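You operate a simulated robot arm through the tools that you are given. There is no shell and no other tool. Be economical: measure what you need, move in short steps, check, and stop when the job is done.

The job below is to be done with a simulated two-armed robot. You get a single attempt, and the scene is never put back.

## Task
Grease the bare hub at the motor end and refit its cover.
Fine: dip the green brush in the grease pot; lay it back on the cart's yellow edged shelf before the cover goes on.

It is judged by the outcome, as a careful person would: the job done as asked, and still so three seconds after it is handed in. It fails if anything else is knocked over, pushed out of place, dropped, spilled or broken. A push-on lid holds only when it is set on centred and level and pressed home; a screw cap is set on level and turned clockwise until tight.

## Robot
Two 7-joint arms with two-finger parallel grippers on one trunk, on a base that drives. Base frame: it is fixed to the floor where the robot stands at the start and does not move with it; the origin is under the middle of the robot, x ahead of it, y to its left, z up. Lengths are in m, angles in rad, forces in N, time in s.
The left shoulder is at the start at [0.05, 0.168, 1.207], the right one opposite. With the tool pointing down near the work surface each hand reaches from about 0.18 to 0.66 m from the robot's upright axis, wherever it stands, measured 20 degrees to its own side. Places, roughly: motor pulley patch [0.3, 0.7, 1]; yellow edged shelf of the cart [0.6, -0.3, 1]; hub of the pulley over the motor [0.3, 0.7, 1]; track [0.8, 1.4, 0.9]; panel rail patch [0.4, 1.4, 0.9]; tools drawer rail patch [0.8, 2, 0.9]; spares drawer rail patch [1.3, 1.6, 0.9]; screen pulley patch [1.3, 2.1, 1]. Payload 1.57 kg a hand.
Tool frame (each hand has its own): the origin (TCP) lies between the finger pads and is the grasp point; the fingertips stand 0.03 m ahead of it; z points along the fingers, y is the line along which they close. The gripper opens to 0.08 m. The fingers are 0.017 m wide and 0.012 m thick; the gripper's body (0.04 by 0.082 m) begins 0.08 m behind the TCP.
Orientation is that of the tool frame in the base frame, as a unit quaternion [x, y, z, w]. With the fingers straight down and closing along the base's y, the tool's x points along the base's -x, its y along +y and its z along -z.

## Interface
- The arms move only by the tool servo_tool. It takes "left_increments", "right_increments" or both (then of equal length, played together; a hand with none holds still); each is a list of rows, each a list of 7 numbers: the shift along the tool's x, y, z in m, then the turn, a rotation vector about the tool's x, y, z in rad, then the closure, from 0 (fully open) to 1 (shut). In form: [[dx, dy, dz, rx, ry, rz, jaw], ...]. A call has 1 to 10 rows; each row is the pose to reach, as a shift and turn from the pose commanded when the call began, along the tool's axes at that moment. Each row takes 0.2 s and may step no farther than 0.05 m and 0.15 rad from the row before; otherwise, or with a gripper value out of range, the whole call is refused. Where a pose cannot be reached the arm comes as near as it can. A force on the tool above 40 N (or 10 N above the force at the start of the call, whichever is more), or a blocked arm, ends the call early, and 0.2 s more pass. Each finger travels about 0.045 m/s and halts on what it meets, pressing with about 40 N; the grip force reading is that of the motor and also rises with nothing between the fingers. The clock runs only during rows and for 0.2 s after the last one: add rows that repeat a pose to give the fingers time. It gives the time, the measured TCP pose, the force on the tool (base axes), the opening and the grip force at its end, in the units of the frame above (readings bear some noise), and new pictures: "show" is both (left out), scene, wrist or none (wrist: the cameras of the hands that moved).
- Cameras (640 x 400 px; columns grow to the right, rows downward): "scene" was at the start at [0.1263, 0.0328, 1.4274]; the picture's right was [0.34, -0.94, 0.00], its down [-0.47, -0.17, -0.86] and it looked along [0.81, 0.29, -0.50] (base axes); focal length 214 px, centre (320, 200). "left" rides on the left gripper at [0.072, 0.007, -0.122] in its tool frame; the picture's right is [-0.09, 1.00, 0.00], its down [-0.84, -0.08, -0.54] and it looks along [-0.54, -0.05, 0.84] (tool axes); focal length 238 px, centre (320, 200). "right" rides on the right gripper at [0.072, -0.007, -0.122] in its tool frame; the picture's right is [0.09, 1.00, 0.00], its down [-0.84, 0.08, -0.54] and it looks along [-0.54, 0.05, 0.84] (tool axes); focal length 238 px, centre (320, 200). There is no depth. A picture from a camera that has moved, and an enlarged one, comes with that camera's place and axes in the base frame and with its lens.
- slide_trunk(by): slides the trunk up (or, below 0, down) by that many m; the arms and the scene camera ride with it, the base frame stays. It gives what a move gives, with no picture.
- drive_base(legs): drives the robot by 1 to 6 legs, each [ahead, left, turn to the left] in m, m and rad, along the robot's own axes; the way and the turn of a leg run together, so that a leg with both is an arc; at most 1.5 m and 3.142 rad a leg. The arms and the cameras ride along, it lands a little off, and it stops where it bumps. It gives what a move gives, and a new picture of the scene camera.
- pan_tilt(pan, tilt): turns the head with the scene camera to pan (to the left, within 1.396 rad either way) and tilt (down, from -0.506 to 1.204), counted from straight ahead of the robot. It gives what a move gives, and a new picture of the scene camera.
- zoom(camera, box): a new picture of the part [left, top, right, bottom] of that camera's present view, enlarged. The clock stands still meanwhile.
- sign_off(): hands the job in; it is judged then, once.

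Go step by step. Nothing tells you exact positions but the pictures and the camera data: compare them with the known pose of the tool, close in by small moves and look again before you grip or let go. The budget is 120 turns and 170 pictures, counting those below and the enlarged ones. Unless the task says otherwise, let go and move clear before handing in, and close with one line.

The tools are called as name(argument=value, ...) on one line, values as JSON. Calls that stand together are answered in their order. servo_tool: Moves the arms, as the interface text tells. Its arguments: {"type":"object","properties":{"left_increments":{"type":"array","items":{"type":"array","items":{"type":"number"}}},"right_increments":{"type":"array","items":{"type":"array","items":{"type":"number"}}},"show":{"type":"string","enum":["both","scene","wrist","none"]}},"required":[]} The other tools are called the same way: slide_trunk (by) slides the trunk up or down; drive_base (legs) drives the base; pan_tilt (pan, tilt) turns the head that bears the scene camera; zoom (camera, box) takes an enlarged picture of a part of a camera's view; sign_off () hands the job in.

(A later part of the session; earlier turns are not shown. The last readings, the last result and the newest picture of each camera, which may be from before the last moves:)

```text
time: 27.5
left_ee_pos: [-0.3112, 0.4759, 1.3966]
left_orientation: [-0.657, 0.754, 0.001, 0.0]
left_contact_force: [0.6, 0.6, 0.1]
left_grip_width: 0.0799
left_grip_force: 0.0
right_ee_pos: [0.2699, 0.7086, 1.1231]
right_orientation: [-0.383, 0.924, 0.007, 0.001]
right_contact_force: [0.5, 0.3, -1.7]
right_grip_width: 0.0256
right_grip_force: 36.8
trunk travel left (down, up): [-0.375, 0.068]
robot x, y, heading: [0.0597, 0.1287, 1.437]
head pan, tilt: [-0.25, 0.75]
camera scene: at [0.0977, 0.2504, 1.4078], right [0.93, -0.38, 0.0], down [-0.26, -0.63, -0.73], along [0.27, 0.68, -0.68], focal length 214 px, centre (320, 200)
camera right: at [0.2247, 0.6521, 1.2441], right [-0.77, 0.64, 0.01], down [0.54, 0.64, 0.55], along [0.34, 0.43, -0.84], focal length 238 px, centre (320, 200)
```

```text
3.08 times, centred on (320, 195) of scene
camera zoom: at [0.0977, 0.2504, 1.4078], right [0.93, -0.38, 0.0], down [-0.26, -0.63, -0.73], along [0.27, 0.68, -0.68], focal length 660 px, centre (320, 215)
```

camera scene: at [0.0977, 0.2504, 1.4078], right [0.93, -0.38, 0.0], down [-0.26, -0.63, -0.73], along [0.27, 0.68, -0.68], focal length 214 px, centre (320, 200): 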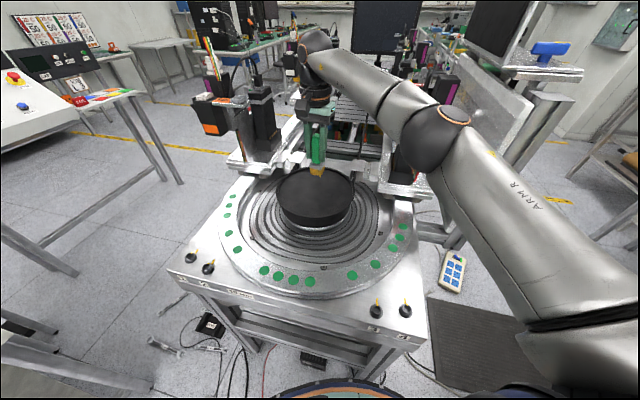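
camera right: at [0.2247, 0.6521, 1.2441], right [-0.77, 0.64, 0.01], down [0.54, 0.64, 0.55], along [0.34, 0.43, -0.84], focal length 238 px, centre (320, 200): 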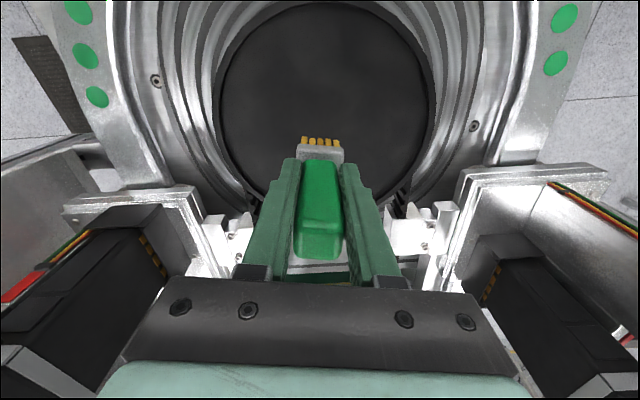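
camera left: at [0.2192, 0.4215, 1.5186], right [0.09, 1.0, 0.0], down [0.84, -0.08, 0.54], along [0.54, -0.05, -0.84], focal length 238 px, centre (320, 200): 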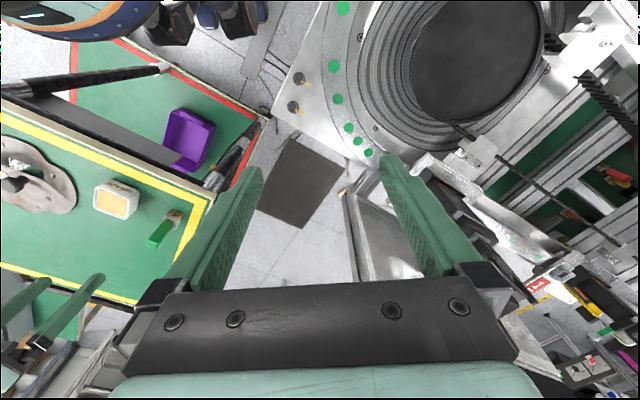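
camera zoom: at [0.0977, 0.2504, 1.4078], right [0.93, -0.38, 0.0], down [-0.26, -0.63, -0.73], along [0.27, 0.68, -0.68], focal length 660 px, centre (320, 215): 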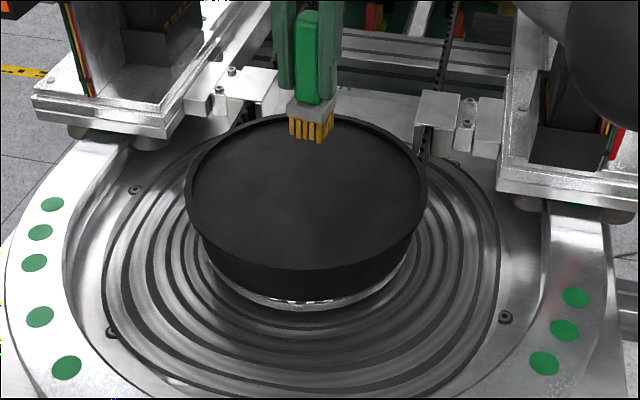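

The hub face sits lower than thought (rim about z 0.965, centre about (0.278, 0.73)). Lower the brush near the centre until it touches.

servo_tool(right_increments=[[0, 0, 0.03, 0, 0, 0, 1], [0, 0, 0.05, 0, 0, 0, 1], [0, 0, 0.065, 0, 0, 0, 1], [0, 0, 0.075, 0, 0, 0, 1], [0, 0, 0.083, 0, 0, 0, 1], [0, 0, 0.09, 0, 0, 0, 1]])

zoom(camera="scene", box=[230, 130, 410, 260])

```text
time: 28.7
left_ee_pos: [-0.3111, 0.4753, 1.3967]
left_orientation: [-0.657, 0.754, 0.001, 0.0]
left_contact_force: [0.0, 1.2, 0.5]
left_grip_width: 0.0801
left_grip_force: 0.0
right_ee_pos: [0.2712, 0.7098, 1.056]
right_orientation: [-0.382, 0.924, 0.013, 0.002]
right_contact_force: [0.0, -6.6, 19.8]
right_grip_width: 0.0256
right_grip_force: 37.1
trunk travel left (down, up): [-0.375, 0.068]
robot x, y, heading: [0.059, 0.1345, 1.437]
head pan, tilt: [-0.25, 0.75]
stopped in row 5 (right hand): the force on the tool passed its limit (the readings are from after the stop); the commanded pose is now the measured one
camera scene: at [0.097, 0.2492, 1.4081], right [0.93, -0.38, 0.0], down [-0.26, -0.63, -0.73], along [0.28, 0.68, -0.68], focal length 214 px, centre (320, 200)
camera right: at [0.225, 0.6505, 1.1766], right [-0.77, 0.64, 0.02], down [0.54, 0.63, 0.56], along [0.34, 0.44, -0.83], focal length 238 px, centre (320, 200)
```

scene: 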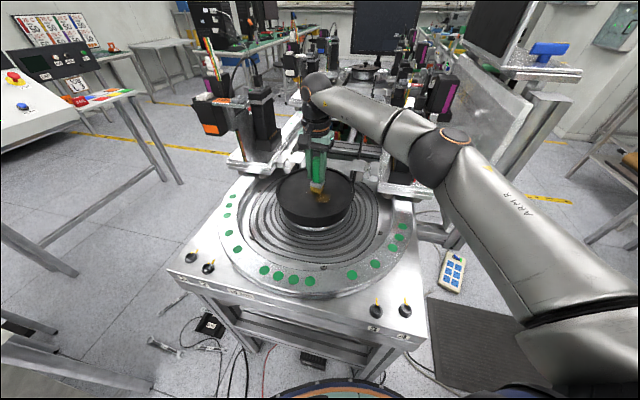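
right: 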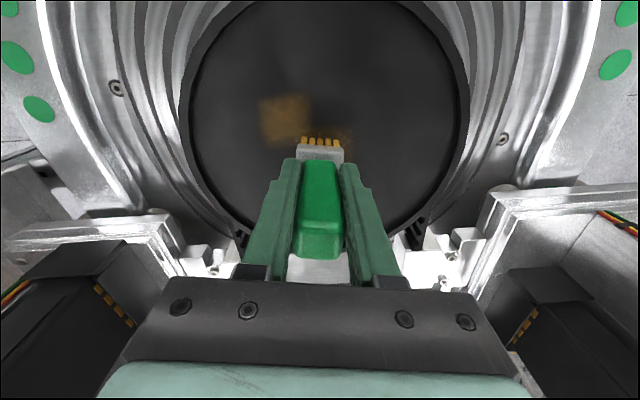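

```text
3.08 times, centred on (320, 195) of scene
camera zoom: at [0.097, 0.2492, 1.4081], right [0.93, -0.38, 0.0], down [-0.26, -0.63, -0.73], along [0.28, 0.68, -0.68], focal length 660 px, centre (320, 215)
```

zoom: 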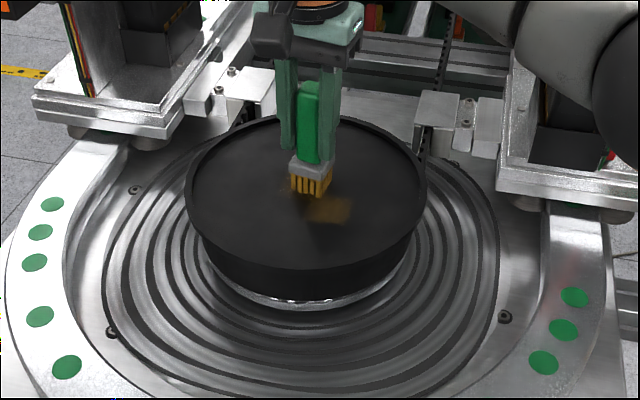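

Grease shows on the face where the bristles pressed. Now sweep the brush over the near and middle part with light pressure.

servo_tool(right_increments=[[0.02, 0, -0.002, 0, 0, 0, 1], [0.055, 0, -0.002, 0, 0, 0, 1], [0.052, -0.035, -0.002, 0, 0, 0, 1], [0.03, -0.055, -0.002, 0, 0, 0, 1], [-0.01, -0.06, -0.002, 0, 0, 0, 1], [-0.01, -0.02, -0.002, 0, 0, 0, 1], [-0.01, 0.028, -0.002, 0, 0, 0, 1], [-0.01, 0.065, -0.002, 0, 0, 0, 1], [0.03, 0.055, -0.002, 0, 0, 0, 1], [0.053, 0.035, -0.002, 0, 0, 0, 1]])

zoom(camera="scene", box=[230, 130, 410, 260])

```text
time: 30.9
left_ee_pos: [-0.3086, 0.4741, 1.3978]
left_orientation: [-0.657, 0.754, 0.002, 0.0]
left_contact_force: [0.2, -0.9, -0.2]
left_grip_width: 0.0802
left_grip_force: 0.0
right_ee_pos: [0.2131, 0.6978, 1.0571]
right_orientation: [-0.379, 0.925, 0.013, 0.0]
right_contact_force: [3.6, 2.5, 14.6]
right_grip_width: 0.0257
right_grip_force: 36.6
right hand out of reach, approached as far as the arm can: row 7, 8
trunk travel left (down, up): [-0.375, 0.068]
robot x, y, heading: [0.059, 0.1329, 1.438]
head pan, tilt: [-0.25, 0.75]
camera scene: at [0.0994, 0.2481, 1.4079], right [0.93, -0.38, 0.0], down [-0.26, -0.63, -0.73], along [0.27, 0.68, -0.68], focal length 214 px, centre (320, 200)
camera right: at [0.1667, 0.6401, 1.1767], right [-0.76, 0.65, 0.02], down [0.55, 0.63, 0.56], along [0.34, 0.44, -0.83], focal length 238 px, centre (320, 200)
```

scene: 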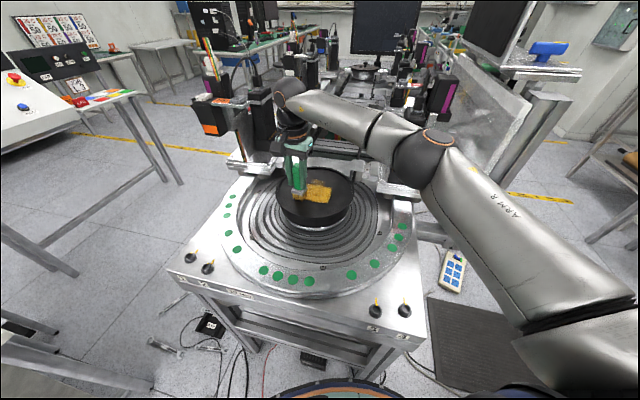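
right: 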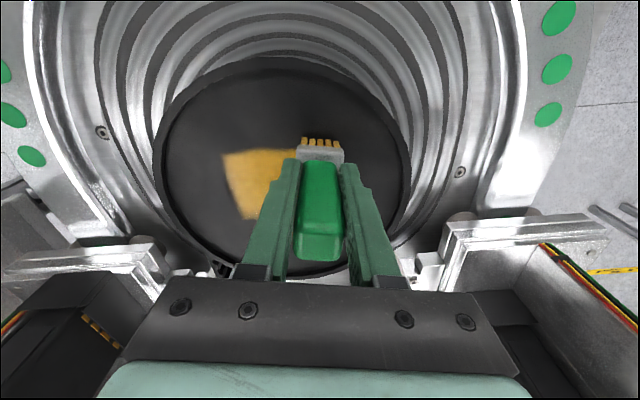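

```text
3.08 times, centred on (320, 195) of scene
camera zoom: at [0.0994, 0.2481, 1.4079], right [0.93, -0.38, 0.0], down [-0.26, -0.63, -0.73], along [0.27, 0.68, -0.68], focal length 660 px, centre (320, 215)
```

zoom: 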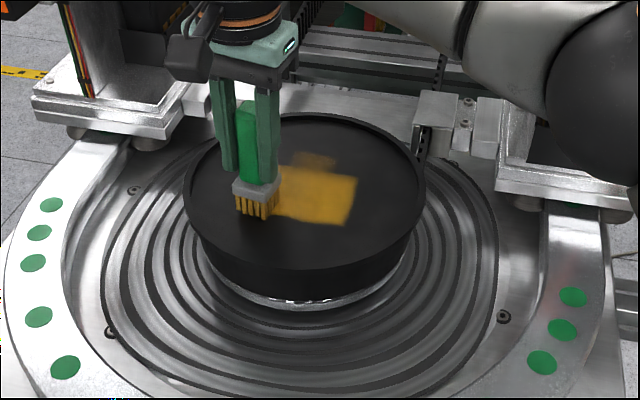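

A central patch has taken grease. I'll lift and draw the brush aside to see how complete it is.

servo_tool(right_increments=[[0, 0, -0.03, 0, 0, 0, 1], [0.03, 0, -0.07, 0, 0, 0, 1], [0.06, 0, -0.1, 0, 0, 0, 1], [0.1, 0, -0.11, 0, 0, 0, 1], [0.1, 0, -0.11, 0, 0, 0, 1]], show="wrist")

zoom(camera="scene", box=[250, 150, 390, 250])

```text
time: 32.1
left_ee_pos: [-0.3109, 0.4754, 1.3971]
left_orientation: [-0.657, 0.754, 0.001, 0.0]
left_contact_force: [-0.1, 0.2, -0.5]
left_grip_width: 0.08
left_grip_force: 0.1
right_ee_pos: [0.141, 0.6225, 1.1613]
right_orientation: [-0.381, 0.924, 0.012, 0.002]
right_contact_force: [0.2, 0.3, -2.5]
right_grip_width: 0.0252
right_grip_force: 37.0
trunk travel left (down, up): [-0.375, 0.068]
robot x, y, heading: [0.0594, 0.13, 1.432]
head pan, tilt: [-0.25, 0.75]
camera right: at [0.0936, 0.5654, 1.282], right [-0.77, 0.64, 0.02], down [0.54, 0.63, 0.56], along [0.34, 0.44, -0.83], focal length 238 px, centre (320, 200)
```

right: 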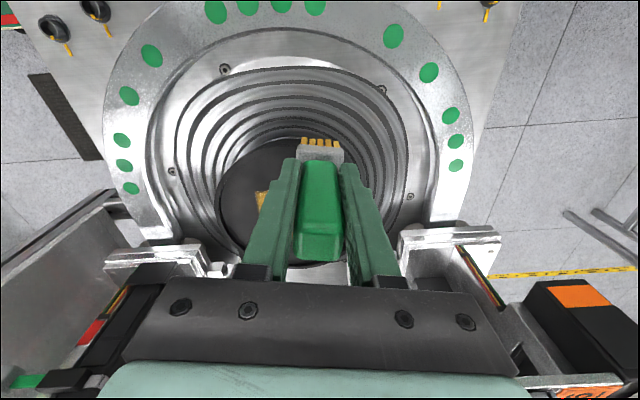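

```text
4.00 times, centred on (320, 200) of scene
camera zoom: at [0.0977, 0.2506, 1.4078], right [0.93, -0.38, 0.0], down [-0.26, -0.63, -0.73], along [0.28, 0.68, -0.68], focal length 858 px, centre (320, 200)
```

zoom: 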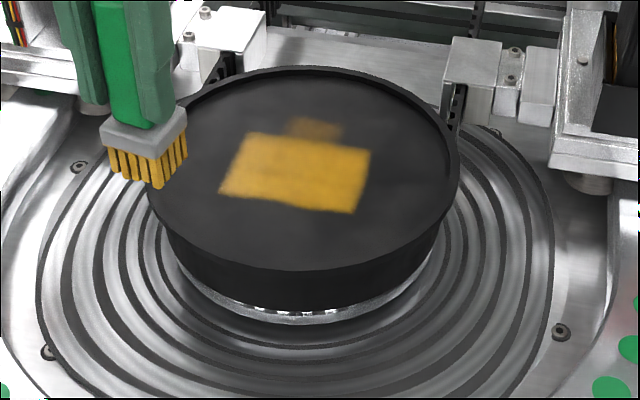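

The greased patch covers the near two-thirds of a square about 0.11 m wide; the far strip was out of reach. I'll nudge the base forward 6 cm and finish it.

drive_base(legs=[[0.06, 0, 0]])

```text
time: 33.2
left_ee_pos: [-0.3173, 0.5115, 1.3971]
left_orientation: [-0.656, 0.754, 0.002, 0.0]
left_contact_force: [0.3, 0.1, 0.3]
left_grip_width: 0.0799
left_grip_force: 0.0
right_ee_pos: [0.134, 0.6574, 1.1613]
right_orientation: [-0.38, 0.925, 0.013, 0.004]
right_contact_force: [0.1, 0.8, -0.6]
right_grip_width: 0.0258
right_grip_force: 36.8
trunk travel left (down, up): [-0.375, 0.068]
robot x, y, heading: [0.0526, 0.1624, 1.433]
head pan, tilt: [-0.25, 0.75]
stopped in leg 1: the robot was blocked; the commanded pose is now the measured one
camera scene: at [0.0902, 0.2847, 1.4078], right [0.93, -0.38, 0.0], down [-0.26, -0.63, -0.73], along [0.28, 0.68, -0.68], focal length 214 px, centre (320, 200)
```

scene: 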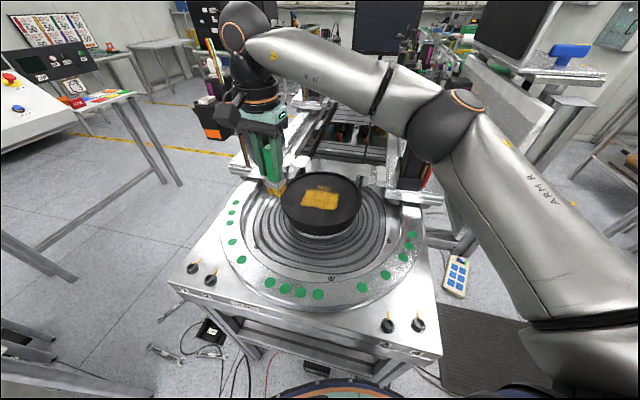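

The base touched the table end, so I'll back off slightly and turn left, which puts the hub more to the right arm's side where it reaches farther.

drive_base(legs=[[-0.012, 0, 0], [0, 0, 0.42]])

pan_tilt(pan=-0.65, tilt=0.75)

```text
time: 35.2
left_ee_pos: [-0.4277, 0.32, 1.3956]
left_orientation: [0.799, -0.602, -0.002, -0.001]
left_contact_force: [-0.2, -0.7, 0.7]
left_grip_width: 0.08
left_grip_force: 0.1
right_ee_pos: [-0.0743, 0.6343, 1.1622]
right_orientation: [-0.563, 0.826, 0.013, 0.001]
right_contact_force: [-0.3, 0.4, -1.5]
right_grip_width: 0.0255
right_grip_force: 36.6
trunk travel left (down, up): [-0.375, 0.068]
robot x, y, heading: [0.0488, 0.1546, 1.848]
head pan, tilt: [-0.25, 0.75]
camera scene: at [0.038, 0.2774, 1.4078], right [1.0, 0.03, 0.0], down [0.02, -0.68, -0.73], along [-0.02, 0.73, -0.68], focal length 214 px, centre (320, 200)
```

scene: 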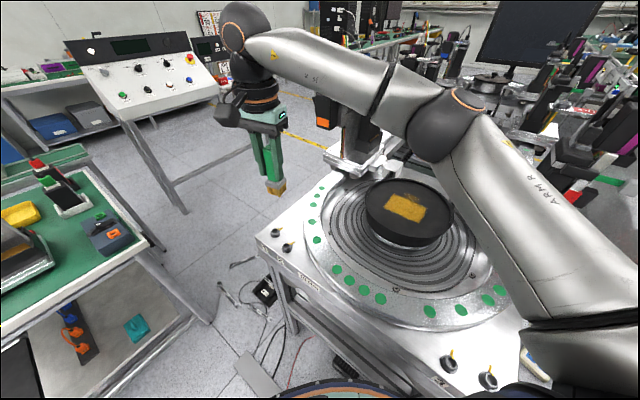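

```text
time: 36.1
left_ee_pos: [-0.4264, 0.3203, 1.3977]
left_orientation: [0.798, -0.602, -0.002, -0.001]
left_contact_force: [-0.1, 0.1, 0.4]
left_grip_width: 0.0802
left_grip_force: 0.1
right_ee_pos: [-0.0737, 0.6355, 1.1624]
right_orientation: [-0.564, 0.826, 0.012, 0.0]
right_contact_force: [0.5, 1.0, -1.6]
right_grip_width: 0.0255
right_grip_force: 36.9
trunk travel left (down, up): [-0.375, 0.068]
robot x, y, heading: [0.0463, 0.1532, 1.853]
head pan, tilt: [-0.649, 0.75]
camera scene: at [0.0706, 0.2719, 1.4078], right [0.93, -0.36, 0.0], down [-0.25, -0.64, -0.73], along [0.27, 0.68, -0.68], focal length 214 px, centre (320, 200)
```

scene: 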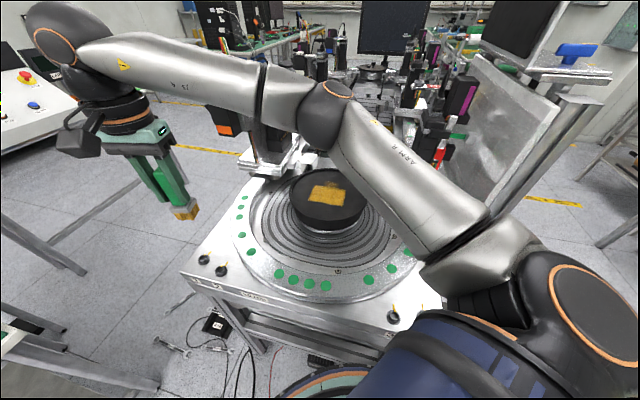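

zoom(camera="scene", box=[270, 150, 390, 240])

```text
4.44 times, centred on (330, 195) of scene
camera zoom: at [0.0706, 0.2719, 1.4078], right [0.93, -0.36, 0.0], down [-0.25, -0.64, -0.73], along [0.27, 0.68, -0.68], focal length 953 px, centre (276, 222)
```

zoom: 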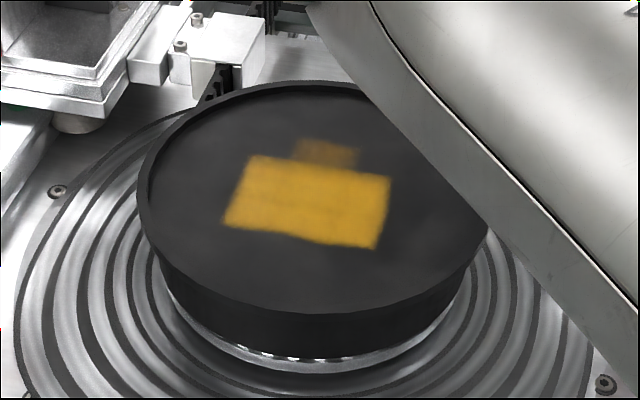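

Patch is a 0.105 m square centred at about (0.283, 0.733), aligned with the machine; the far strip remains. Move over the centre again, turning the brush square with the patch.

servo_tool(right_increments=[[-0.026, -0.036, 0, 0, 0, 0.03, 1], [-0.053, -0.072, 0, 0, 0, 0.06, 1], [-0.08, -0.108, 0, 0, 0, 0.09, 1], [-0.107, -0.144, 0, 0, 0, 0.12, 1], [-0.134, -0.18, 0, 0, 0, 0.15, 1], [-0.161, -0.216, 0, 0, 0, 0.18, 1], [-0.188, -0.253, 0, 0, 0, 0.21, 1], [-0.215, -0.29, 0.01, 0, 0, 0.22, 1], [-0.221, -0.297, 0.04, 0, 0, 0.22, 1], [-0.221, -0.297, 0.07, 0, 0, 0.22, 1]])

```text
time: 38.3
left_ee_pos: [-0.4274, 0.3204, 1.3968]
left_orientation: [0.798, -0.602, -0.003, 0.0]
left_contact_force: [-0.3, 0.1, -0.1]
left_grip_width: 0.0799
left_grip_force: 0.1
right_ee_pos: [0.2829, 0.7364, 1.0855]
right_orientation: [-0.47, 0.883, 0.013, 0.0]
right_contact_force: [-0.1, 0.2, -1.8]
right_grip_width: 0.0257
right_grip_force: 36.8
trunk travel left (down, up): [-0.375, 0.068]
robot x, y, heading: [0.0507, 0.1548, 1.851]
head pan, tilt: [-0.649, 0.75]
camera scene: at [0.071, 0.2721, 1.4078], right [0.93, -0.36, 0.0], down [-0.25, -0.64, -0.73], along [0.27, 0.68, -0.68], focal length 214 px, centre (320, 200)
camera right: at [0.2498, 0.6719, 1.2081], right [-0.88, 0.48, 0.02], down [0.41, 0.72, 0.55], along [0.25, 0.49, -0.83], focal length 238 px, centre (320, 200)
```

scene: 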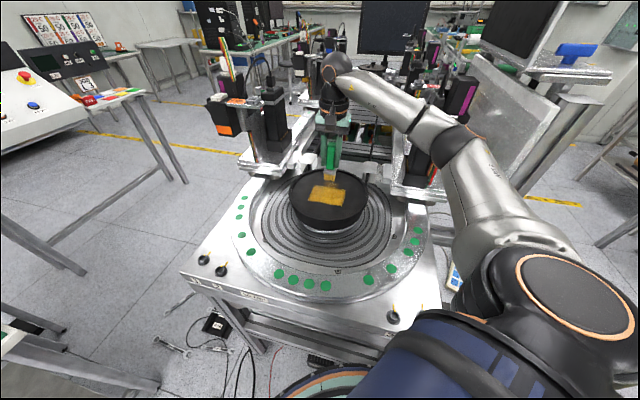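
right: 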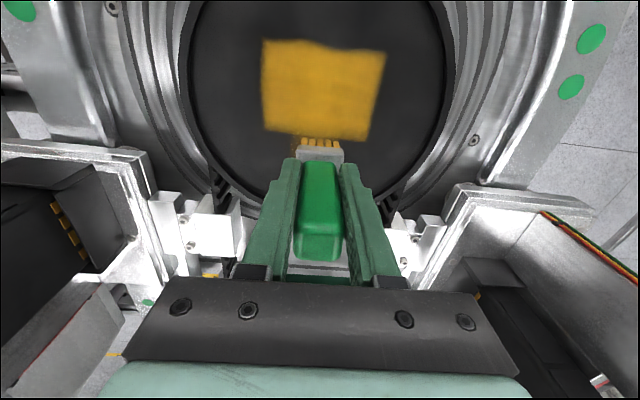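

Reachable now. Lower and sweep along the far strip.

servo_tool(right_increments=[[-0.03, -0.03, 0.015, 0, 0, 0, 1], [-0.036, -0.035, 0.03, 0, 0, 0, 1], [-0.036, 0.0, 0.03, 0, 0, 0, 1], [-0.036, 0.036, 0.03, 0, 0, 0, 1], [-0.025, 0.036, 0.03, 0, 0, 0, 1], [-0.025, 0.0, 0.03, 0, 0, 0, 1], [-0.025, -0.036, 0.03, 0, 0, 0, 1], [-0.046, -0.036, 0.03, 0, 0, 0, 1], [-0.046, 0.0, 0.03, 0, 0, 0, 1], [-0.046, 0.036, 0.03, 0, 0, 0, 1]], show="wrist")

servo_tool(right_increments=[[0, 0, -0.03, 0, 0, 0, 1], [0, 0, -0.07, 0, 0, 0, 1], [0.02, -0.01, -0.1, 0, 0, 0, 1], [0.02, -0.01, -0.12, 0, 0, 0, 1]], show="wrist")

zoom(camera="scene", box=[270, 150, 390, 240])

```text
time: 40.5
left_ee_pos: [-0.4283, 0.3205, 1.3967]
left_orientation: [0.798, -0.602, -0.003, 0.0]
left_contact_force: [0.0, -0.2, -0.5]
left_grip_width: 0.0799
left_grip_force: 0.1
right_ee_pos: [0.2774, 0.7937, 1.0596]
right_orientation: [-0.468, 0.883, 0.012, 0.0]
right_contact_force: [0.5, -0.9, -1.2]
right_grip_width: 0.0257
right_grip_force: 37.0
trunk travel left (down, up): [-0.375, 0.068]
robot x, y, heading: [0.0506, 0.1562, 1.848]
head pan, tilt: [-0.649, 0.75]
camera right: at [0.2439, 0.7286, 1.18], right [-0.88, 0.48, 0.02], down [0.41, 0.72, 0.55], along [0.25, 0.49, -0.83], focal length 238 px, centre (320, 200)
```

right: 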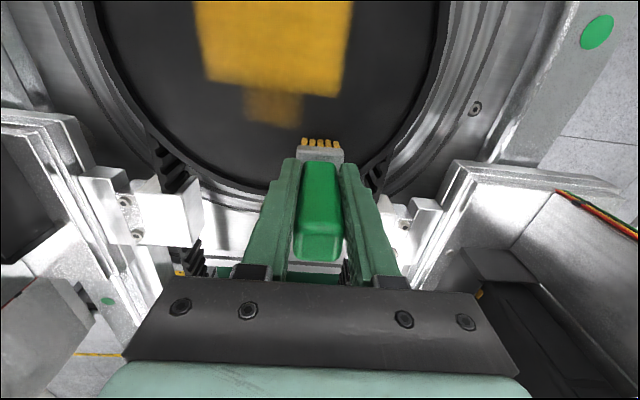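

```text
time: 41.5
left_ee_pos: [-0.428, 0.3193, 1.3974]
left_orientation: [0.798, -0.603, -0.002, 0.0]
left_contact_force: [-0.3, 0.2, -0.6]
left_grip_width: 0.0801
left_grip_force: 0.0
right_ee_pos: [0.2768, 0.7679, 1.1803]
right_orientation: [-0.469, 0.883, 0.012, -0.001]
right_contact_force: [-0.2, -0.2, -0.9]
right_grip_width: 0.0256
right_grip_force: 36.7
trunk travel left (down, up): [-0.375, 0.068]
robot x, y, heading: [0.0511, 0.1515, 1.846]
head pan, tilt: [-0.649, 0.75]
camera right: at [0.2428, 0.7037, 1.3002], right [-0.88, 0.48, 0.02], down [0.41, 0.72, 0.55], along [0.25, 0.49, -0.83], focal length 238 px, centre (320, 200)
```

right: 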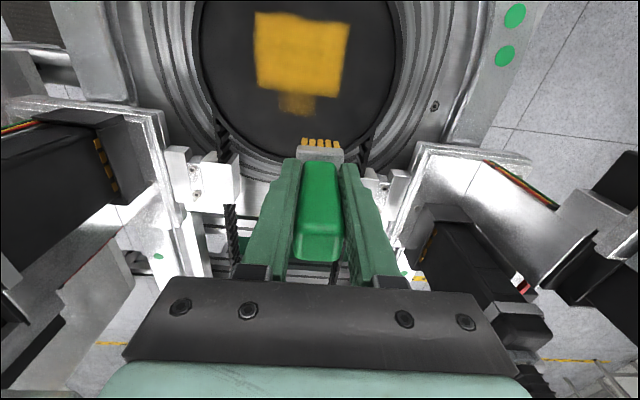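

```text
4.44 times, centred on (330, 195) of scene
camera zoom: at [0.0703, 0.2718, 1.4078], right [0.93, -0.36, 0.0], down [-0.25, -0.64, -0.73], along [0.27, 0.68, -0.68], focal length 953 px, centre (276, 222)
```

zoom: 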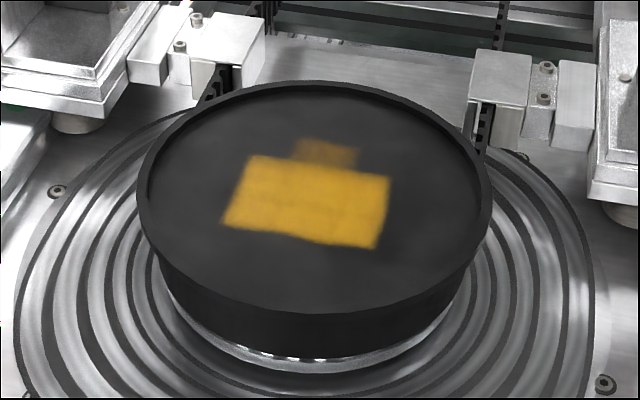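

The last sweep floated just above the surface (no contact force). I'll go back over the far strip and press lightly until there is contact.

servo_tool(right_increments=[[-0.01, -0.03, 0.04, 0, 0, 0, 1], [-0.01, -0.035, 0.08, 0, 0, 0, 1], [-0.01, -0.035, 0.115, 0, 0, 0, 1], [-0.01, -0.035, 0.125, 0, 0, 0, 1], [-0.01, -0.035, 0.13, 0, 0, 0, 1], [-0.01, -0.035, 0.135, 0, 0, 0, 1]], show="wrist")

```text
refused: row 1 steps farther than a row can; nothing moved
```

servo_tool(right_increments=[[-0.005, -0.02, 0.04, 0, 0, 0, 1], [-0.01, -0.035, 0.08, 0, 0, 0, 1], [-0.01, -0.035, 0.115, 0, 0, 0, 1], [-0.01, -0.035, 0.125, 0, 0, 0, 1], [-0.01, -0.035, 0.13, 0, 0, 0, 1], [-0.01, -0.035, 0.135, 0, 0, 0, 1]], show="wrist")

```text
time: 42.8
left_ee_pos: [-0.428, 0.3189, 1.3968]
left_orientation: [0.798, -0.603, -0.002, -0.002]
left_contact_force: [-0.4, 0.0, 0.8]
left_grip_width: 0.08
left_grip_force: 0.0
right_ee_pos: [0.3113, 0.7607, 1.0571]
right_orientation: [-0.467, 0.884, 0.022, 0.001]
right_contact_force: [0.2, -6.7, 16.5]
right_grip_width: 0.0261
right_grip_force: 36.5
trunk travel left (down, up): [-0.375, 0.068]
robot x, y, heading: [0.0508, 0.1532, 1.85]
head pan, tilt: [-0.649, 0.75]
stopped in row 6 (right hand): the force on the tool passed its limit (the readings are from after the stop); the commanded pose is now the measured one
camera right: at [0.2778, 0.6935, 1.1765], right [-0.87, 0.48, 0.04], down [0.42, 0.71, 0.56], along [0.25, 0.51, -0.83], focal length 238 px, centre (320, 200)
```

right: 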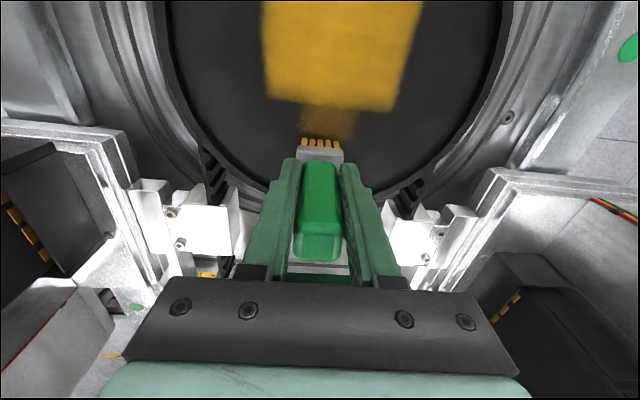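

servo_tool(right_increments=[[0, -0.015, 0.0, 0, 0, 0, 1], [0, -0.03, 0.0, 0, 0, 0, 1], [0, 0.0, 0.0, 0, 0, 0, 1], [0, 0.045, 0.0, 0, 0, 0, 1], [0.012, 0.045, 0.0, 0, 0, 0, 1], [0.012, 0.01, 0.0, 0, 0, 0, 1], [0.012, -0.03, 0.0, 0, 0, 0, 1], [0.02, -0.03, 0, 0, 0, 0, 1], [0.02, 0.01, 0, 0, 0, 0, 1], [0.02, 0.045, 0, 0, 0, 0, 1]], show="none")

zoom(camera="scene", box=[270, 150, 390, 240])

```text
time: 44.7
left_ee_pos: [-0.4279, 0.3203, 1.396]
left_orientation: [0.798, -0.603, -0.002, -0.001]
left_contact_force: [0.6, 0.1, 0.0]
left_grip_width: 0.0797
left_grip_force: 0.1
right_ee_pos: [0.3226, 0.7304, 1.0572]
right_orientation: [-0.462, 0.887, 0.019, 0.004]
right_contact_force: [-2.3, -3.6, 12.6]
right_grip_width: 0.0257
right_grip_force: 36.7
trunk travel left (down, up): [-0.375, 0.068]
robot x, y, heading: [0.0483, 0.1535, 1.842]
head pan, tilt: [-0.649, 0.75]
stopped in row 9 (right hand): the force on the tool passed its limit (the readings are from after the stop); the commanded pose is now the measured one
```

```text
4.44 times, centred on (330, 195) of scene
camera zoom: at [0.07, 0.2708, 1.4076], right [0.93, -0.37, 0.0], down [-0.25, -0.63, -0.73], along [0.27, 0.68, -0.68], focal length 953 px, centre (276, 222)
```

zoom: 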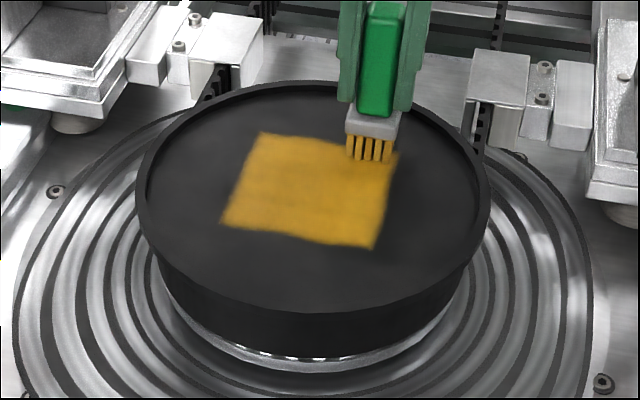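

The patch now reaches the full square. Lift and check completeness.

servo_tool(right_increments=[[0, 0, -0.03, 0, 0, 0, 1], [0, 0.02, -0.07, 0, 0, 0, 1], [0.02, 0.03, -0.11, 0, 0, 0, 1], [0.03, 0.05, -0.14, 0, 0, 0, 1], [0.03, 0.09, -0.15, 0, 0, 0, 1]], show="none")

zoom(camera="scene", box=[270, 150, 390, 240])

```text
time: 45.9
left_ee_pos: [-0.4286, 0.3223, 1.3961]
left_orientation: [0.797, -0.603, -0.002, -0.001]
left_contact_force: [0.2, 0.4, 0.3]
left_grip_width: 0.08
left_grip_force: 0.1
right_ee_pos: [0.2339, 0.7541, 1.2053]
right_orientation: [-0.463, 0.886, 0.017, 0.005]
right_contact_force: [-0.8, 0.2, -1.2]
right_grip_width: 0.0254
right_grip_force: 36.8
trunk travel left (down, up): [-0.375, 0.068]
robot x, y, heading: [0.0527, 0.1532, 1.847]
head pan, tilt: [-0.649, 0.75]
```

```text
4.44 times, centred on (330, 195) of scene
camera zoom: at [0.07, 0.2725, 1.4077], right [0.93, -0.37, 0.0], down [-0.25, -0.64, -0.73], along [0.27, 0.68, -0.68], focal length 953 px, centre (276, 222)
```

zoom: 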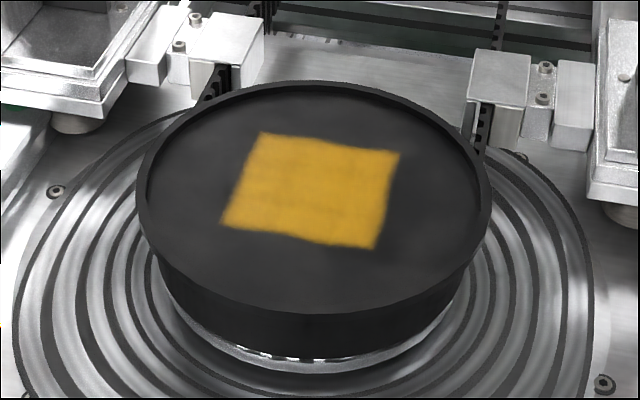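

The grease patch is complete (hub centre ≈ (0.282, 0.735)). Retract the hand and drive back to the cart.

servo_tool(right_increments=[[0.03, 0, -0.02, 0, 0, 0, 1], [0.07, 0, -0.04, 0, 0, 0, 1], [0.115, 0.004, -0.055, 0, 0, 0, 1], [0.16, 0.006, -0.06, 0, 0, 0, 1], [0.205, 0.008, -0.06, 0, 0, 0, 1], [0.25, 0.01, -0.06, 0, 0, 0, 1], [0.295, 0.013, -0.06, 0, 0, 0, 1], [0.328, 0.013, -0.06, 0, 0, 0, 1], [0.328, 0.013, -0.06, 0, 0, 0, 1]], show="none")

drive_base(legs=[[-0.133, 0.09, 0], [0, 0, -1.85]])

pan_tilt(pan=-0.35, tilt=0.75)

```text
time: 47.9
left_ee_pos: [-0.427, 0.3209, 1.3979]
left_orientation: [0.798, -0.603, -0.003, 0.0]
left_contact_force: [0.8, 0.5, 0.5]
left_grip_width: 0.0801
left_grip_force: 0.1
right_ee_pos: [0.0367, 0.4881, 1.2598]
right_orientation: [-0.463, 0.886, 0.018, 0.005]
right_contact_force: [-0.1, -0.5, -1.4]
right_grip_width: 0.0256
right_grip_force: 36.9
trunk travel left (down, up): [-0.375, 0.068]
robot x, y, heading: [0.0506, 0.1524, 1.848]
head pan, tilt: [-0.649, 0.75]
```

```text
time: 53.8
left_ee_pos: [0.2893, 0.417, 1.3966]
left_orientation: [-0.004, 1.0, 0.002, 0.002]
left_contact_force: [-0.3, -0.7, 0.4]
left_grip_width: 0.0803
left_grip_force: 0.1
right_ee_pos: [0.3271, -0.0749, 1.2599]
right_orientation: [0.427, 0.904, 0.006, 0.017]
right_contact_force: [0.4, 0.0, -0.5]
right_grip_width: 0.026
right_grip_force: 37.1
trunk travel left (down, up): [-0.375, 0.068]
robot x, y, heading: [0.0035, 0.0011, 0.006]
head pan, tilt: [-0.649, 0.75]
camera scene: at [0.108, -0.0461, 1.4078], right [-0.6, -0.8, 0.0], down [-0.55, 0.41, -0.73], along [0.58, -0.44, -0.68], focal length 214 px, centre (320, 200)
```

scene: 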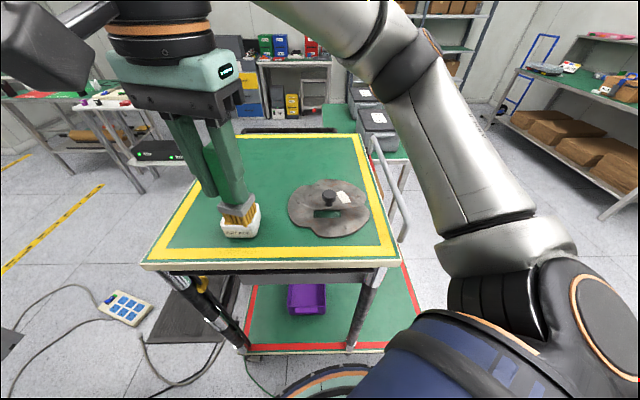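

```text
time: 54.6
left_ee_pos: [0.2893, 0.4167, 1.3975]
left_orientation: [-0.003, 1.0, 0.0, 0.002]
left_contact_force: [-0.2, 0.4, -0.6]
left_grip_width: 0.08
left_grip_force: 0.0
right_ee_pos: [0.3263, -0.0743, 1.2591]
right_orientation: [0.426, 0.905, 0.008, 0.018]
right_contact_force: [0.7, 0.6, -1.2]
right_grip_width: 0.0258
right_grip_force: 36.7
trunk travel left (down, up): [-0.375, 0.068]
robot x, y, heading: [0.0021, 0.0018, 0.005]
head pan, tilt: [-0.351, 0.75]
camera scene: at [0.1197, -0.0244, 1.4078], right [-0.34, -0.94, 0.0], down [-0.64, 0.23, -0.73], along [0.69, -0.25, -0.68], focal length 214 px, centre (320, 200)
```

scene: 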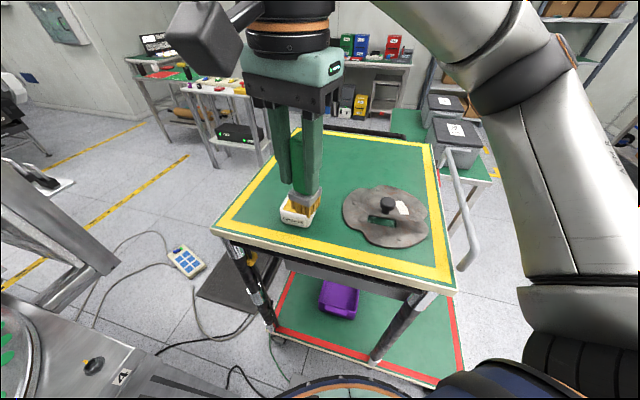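

Back at the cart. I'll level the hand, align it with the cart and move over a free spot at about (0.555, -0.035).

servo_tool(right_increments=[[-0.02, 0.035, 0, 0.005, 0.005, -0.04, 1], [-0.04, 0.07, 0.01, 0.01, 0.01, -0.08, 1], [-0.06, 0.105, 0.03, 0.015, 0.015, -0.12, 1], [-0.08, 0.14, 0.05, 0.02, 0.02, -0.16, 1], [-0.1, 0.175, 0.07, 0.03, 0.025, -0.2, 1], [-0.116, 0.201, 0.09, 0.03, 0.025, -0.226, 1], [-0.116, 0.201, 0.09, 0.03, 0.025, -0.226, 1]])

zoom(camera="scene", box=[240, 110, 440, 250])

```text
time: 56.2
left_ee_pos: [0.2886, 0.4165, 1.3968]
left_orientation: [-0.004, 1.0, 0.002, 0.001]
left_contact_force: [0.0, 0.1, -0.2]
left_grip_width: 0.0798
left_grip_force: 0.1
right_ee_pos: [0.5595, -0.0369, 1.1785]
right_orientation: [0.321, 0.947, -0.004, 0.0]
right_contact_force: [-0.1, 0.5, -1.7]
right_grip_width: 0.0256
right_grip_force: 37.2
trunk travel left (down, up): [-0.375, 0.068]
robot x, y, heading: [0.0001, 0.0021, 0.002]
head pan, tilt: [-0.351, 0.75]
camera scene: at [0.1195, -0.0249, 1.4078], right [-0.34, -0.94, 0.0], down [-0.64, 0.23, -0.73], along [0.69, -0.25, -0.68], focal length 214 px, centre (320, 200)
camera right: at [0.4973, 0.0036, 1.3], right [0.53, 0.85, -0.01], down [0.71, -0.44, 0.54], along [0.46, -0.29, -0.84], focal length 238 px, centre (320, 200)
```

scene: 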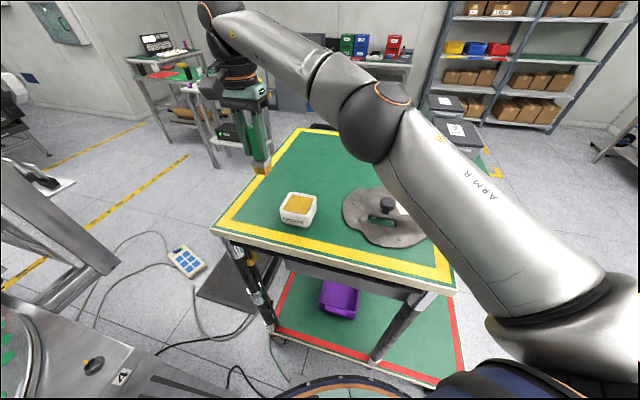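
right: 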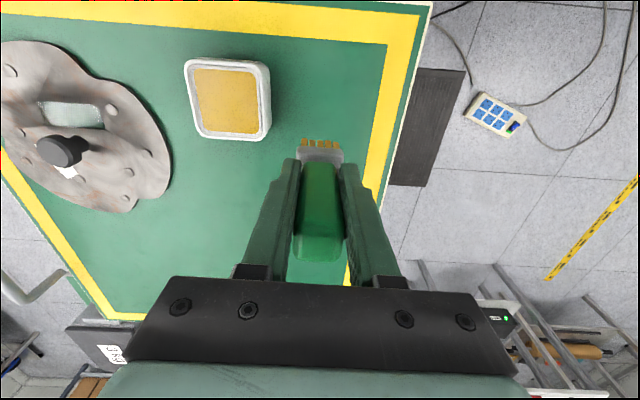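

```text
2.86 times, centred on (340, 180) of scene
camera zoom: at [0.1195, -0.0249, 1.4078], right [-0.34, -0.94, 0.0], down [-0.64, 0.23, -0.73], along [0.69, -0.25, -0.68], focal length 613 px, centre (263, 257)
```

zoom: 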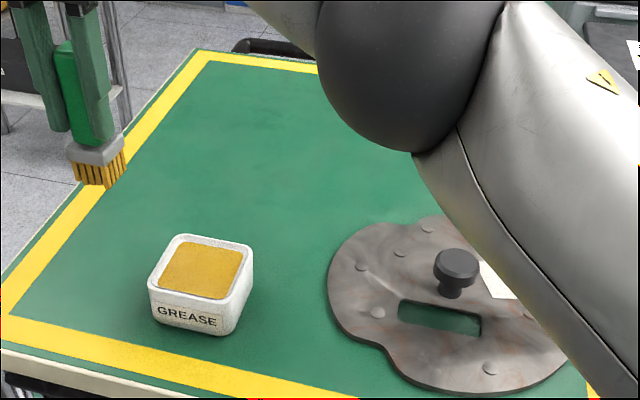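

Good spot, clear of everything. Lower until the bristles stand on the shelf.

servo_tool(right_increments=[[0, 0, 0.04, 0, 0, 0, 1], [0, 0, 0.07, 0, 0, 0, 1], [0, 0, 0.085, 0, 0, 0, 1], [0, 0, 0.09, 0, 0, 0, 1], [0, 0, 0.093, 0, 0, 0, 1], [0, 0, 0.094, 0, 0, 0, 1]], show="scene")

zoom(camera="scene", box=[200, 100, 340, 240])

```text
time: 57.6
left_ee_pos: [0.2881, 0.4167, 1.3967]
left_orientation: [-0.003, 1.0, -0.001, 0.002]
left_contact_force: [-0.5, -0.6, 1.0]
left_grip_width: 0.0801
left_grip_force: 0.3
right_ee_pos: [0.5594, -0.0373, 1.0841]
right_orientation: [0.321, 0.947, -0.004, -0.001]
right_contact_force: [0.8, 0.1, -0.9]
right_grip_width: 0.0257
right_grip_force: 36.8
trunk travel left (down, up): [-0.375, 0.068]
robot x, y, heading: [-0.0005, 0.0016, 0.005]
head pan, tilt: [-0.351, 0.75]
camera scene: at [0.1197, -0.0243, 1.4078], right [-0.34, -0.94, 0.0], down [-0.64, 0.23, -0.73], along [0.69, -0.25, -0.68], focal length 214 px, centre (320, 200)
```

scene: 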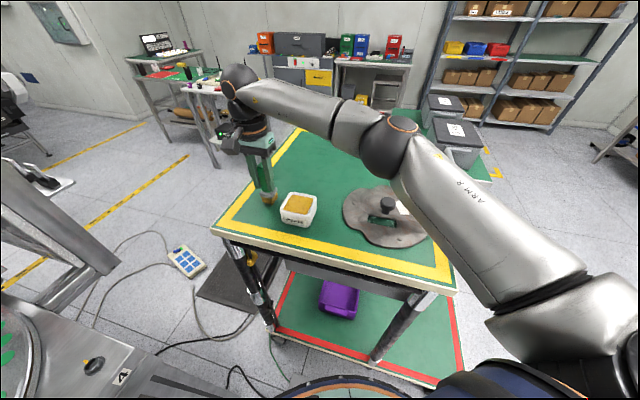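

```text
2.86 times, centred on (270, 170) of scene
camera zoom: at [0.1197, -0.0243, 1.4078], right [-0.34, -0.94, 0.0], down [-0.64, 0.23, -0.73], along [0.69, -0.25, -0.68], focal length 613 px, centre (463, 286)
```

zoom: 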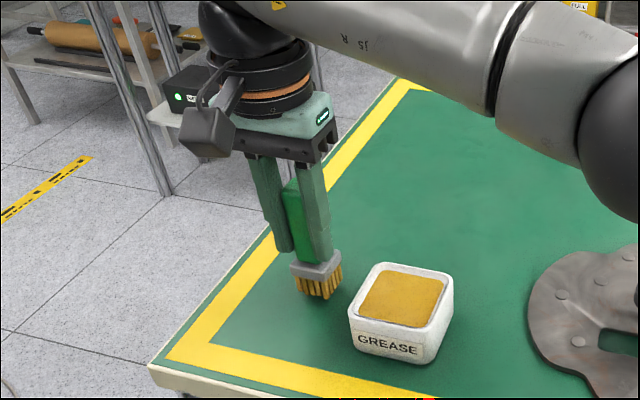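

No contact yet; go down a little more in small steps.

servo_tool(right_increments=[[0, 0, 0.002, 0, 0, 0, 1], [0, 0, 0.004, 0, 0, 0, 1], [0, 0, 0.006, 0, 0, 0, 1], [0, 0, 0.008, 0, 0, 0, 1]], show="none")

```text
time: 58.6
left_ee_pos: [0.2878, 0.417, 1.3978]
left_orientation: [-0.002, 1.0, 0.002, 0.003]
left_contact_force: [0.4, 0.3, 0.2]
left_grip_width: 0.0799
left_grip_force: 0.1
right_ee_pos: [0.5585, -0.0372, 1.077]
right_orientation: [0.321, 0.947, -0.002, 0.003]
right_contact_force: [1.8, -1.7, 15.2]
right_grip_width: 0.0256
right_grip_force: 36.6
trunk travel left (down, up): [-0.375, 0.068]
robot x, y, heading: [0.0004, 0.0002, 0.008]
head pan, tilt: [-0.351, 0.75]
```

Standing on the shelf. Ease the pressure and open.

servo_tool(right_increments=[[0, 0, -0.001, 0, 0, 0, 1], [0, 0, -0.001, 0, 0, 0, 0.65], [0, 0, -0.001, 0, 0, 0, 0.5], [0, 0, -0.001, 0, 0, 0, 0.3], [0, 0, -0.001, 0, 0, 0, 0.15], [0, 0, -0.001, 0, 0, 0, 0.1], [0, 0, -0.001, 0, 0, 0, 0.1], [0, 0, -0.001, 0, 0, 0, 0.1]], show="wrist")

```text
time: 60.4
left_ee_pos: [0.2885, 0.4162, 1.3978]
left_orientation: [-0.002, 1.0, 0.001, 0.001]
left_contact_force: [0.0, 0.1, -0.8]
left_grip_width: 0.08
left_grip_force: 0.1
right_ee_pos: [0.5599, -0.0371, 1.077]
right_orientation: [0.322, 0.947, -0.003, -0.001]
right_contact_force: [-0.4, 0.3, -0.4]
right_grip_width: 0.0721
right_grip_force: 0.2
trunk travel left (down, up): [-0.375, 0.068]
robot x, y, heading: [0.001, 0.0001, -0.001]
head pan, tilt: [-0.351, 0.75]
camera right: at [0.4974, 0.0034, 1.1981], right [0.53, 0.85, -0.01], down [0.71, -0.44, 0.54], along [0.46, -0.29, -0.84], focal length 238 px, centre (320, 200)
```

right: 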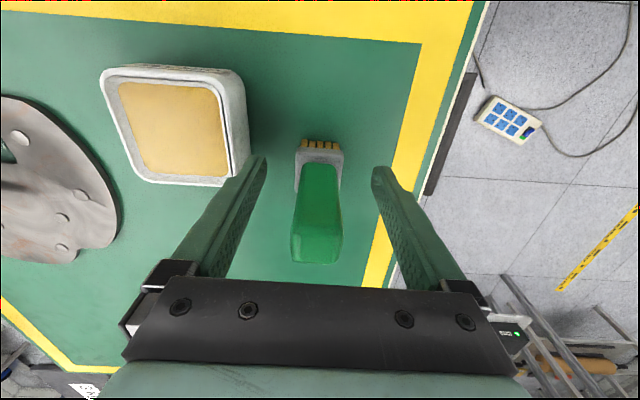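

The brush stands free. Rise straight up, then go over toward the cover's knob.

servo_tool(right_increments=[[0, 0, -0.04, 0, 0, 0, 0], [0, 0, -0.08, 0, 0, 0, 0], [0, 0, -0.11, 0, 0, 0, 0], [0.0, -0.045, -0.12, 0, 0, 0, 0], [0.005, -0.09, -0.13, 0, 0, 0, 0], [0.01, -0.135, -0.14, 0, 0, 0, 0], [0.012, -0.18, -0.14, 0, 0, 0, 0], [0.015, -0.225, -0.14, 0, 0, 0, 0], [0.02, -0.27, -0.14, 0, 0, 0, 0], [0.02, -0.27, -0.14, 0, 0, 0, 0]])

zoom(camera="scene", box=[220, 140, 460, 290])

zoom(camera="right", box=[140, 0, 460, 200])

```text
time: 62.6
left_ee_pos: [0.2894, 0.4172, 1.3965]
left_orientation: [-0.003, 1.0, 0.001, 0.001]
left_contact_force: [-0.2, 0.0, 0.2]
left_grip_width: 0.0801
left_grip_force: 0.2
right_ee_pos: [0.3784, -0.2361, 1.2197]
right_orientation: [0.321, 0.947, -0.003, 0.0]
right_contact_force: [0.5, 0.6, -0.1]
right_grip_width: 0.0798
right_grip_force: 0.1
trunk travel left (down, up): [-0.375, 0.068]
robot x, y, heading: [0.0001, 0.0014, 0.002]
head pan, tilt: [-0.351, 0.75]
camera scene: at [0.1202, -0.0238, 1.4078], right [-0.34, -0.94, 0.0], down [-0.64, 0.23, -0.73], along [0.69, -0.25, -0.68], focal length 214 px, centre (320, 200)
camera right: at [0.3166, -0.1957, 1.3411], right [0.53, 0.85, -0.01], down [0.71, -0.44, 0.54], along [0.46, -0.29, -0.84], focal length 238 px, centre (320, 200)
```

scene: 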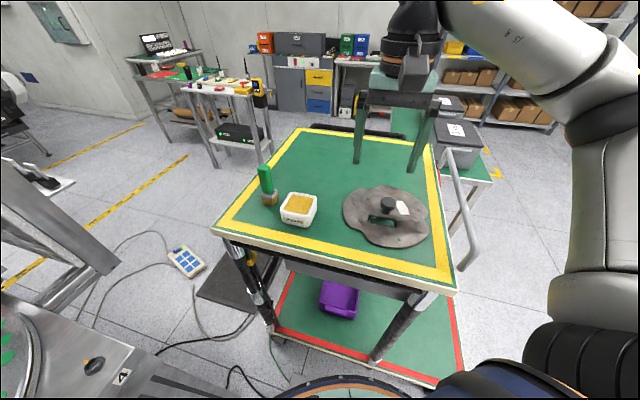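
right: 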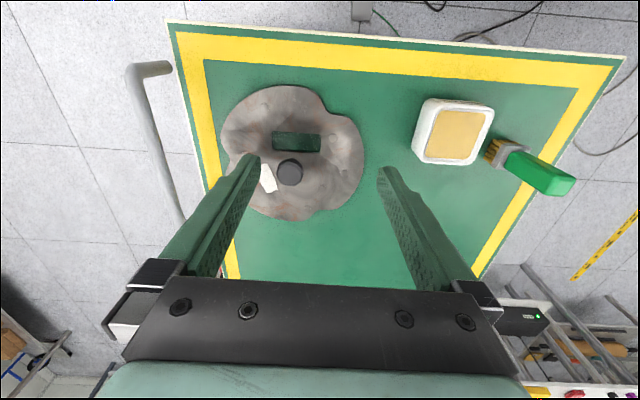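

```text
2.67 times, centred on (340, 215) of scene
camera zoom: at [0.1202, -0.0238, 1.4078], right [-0.34, -0.94, 0.0], down [-0.64, 0.23, -0.73], along [0.69, -0.25, -0.68], focal length 572 px, centre (267, 160)
```

zoom: 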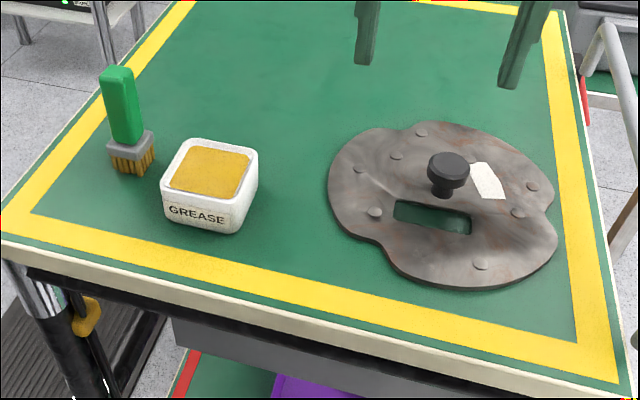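

```text
2.00 times, centred on (300, 100) of right
camera zoom: at [0.3166, -0.1957, 1.3411], right [0.53, 0.85, -0.01], down [0.71, -0.44, 0.54], along [0.46, -0.29, -0.84], focal length 477 px, centre (360, 400)
```

zoom: 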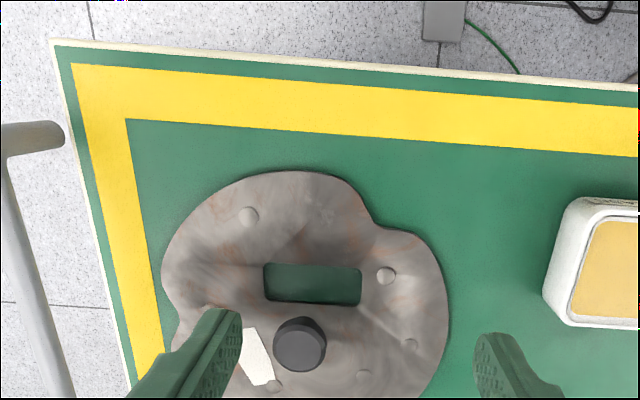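

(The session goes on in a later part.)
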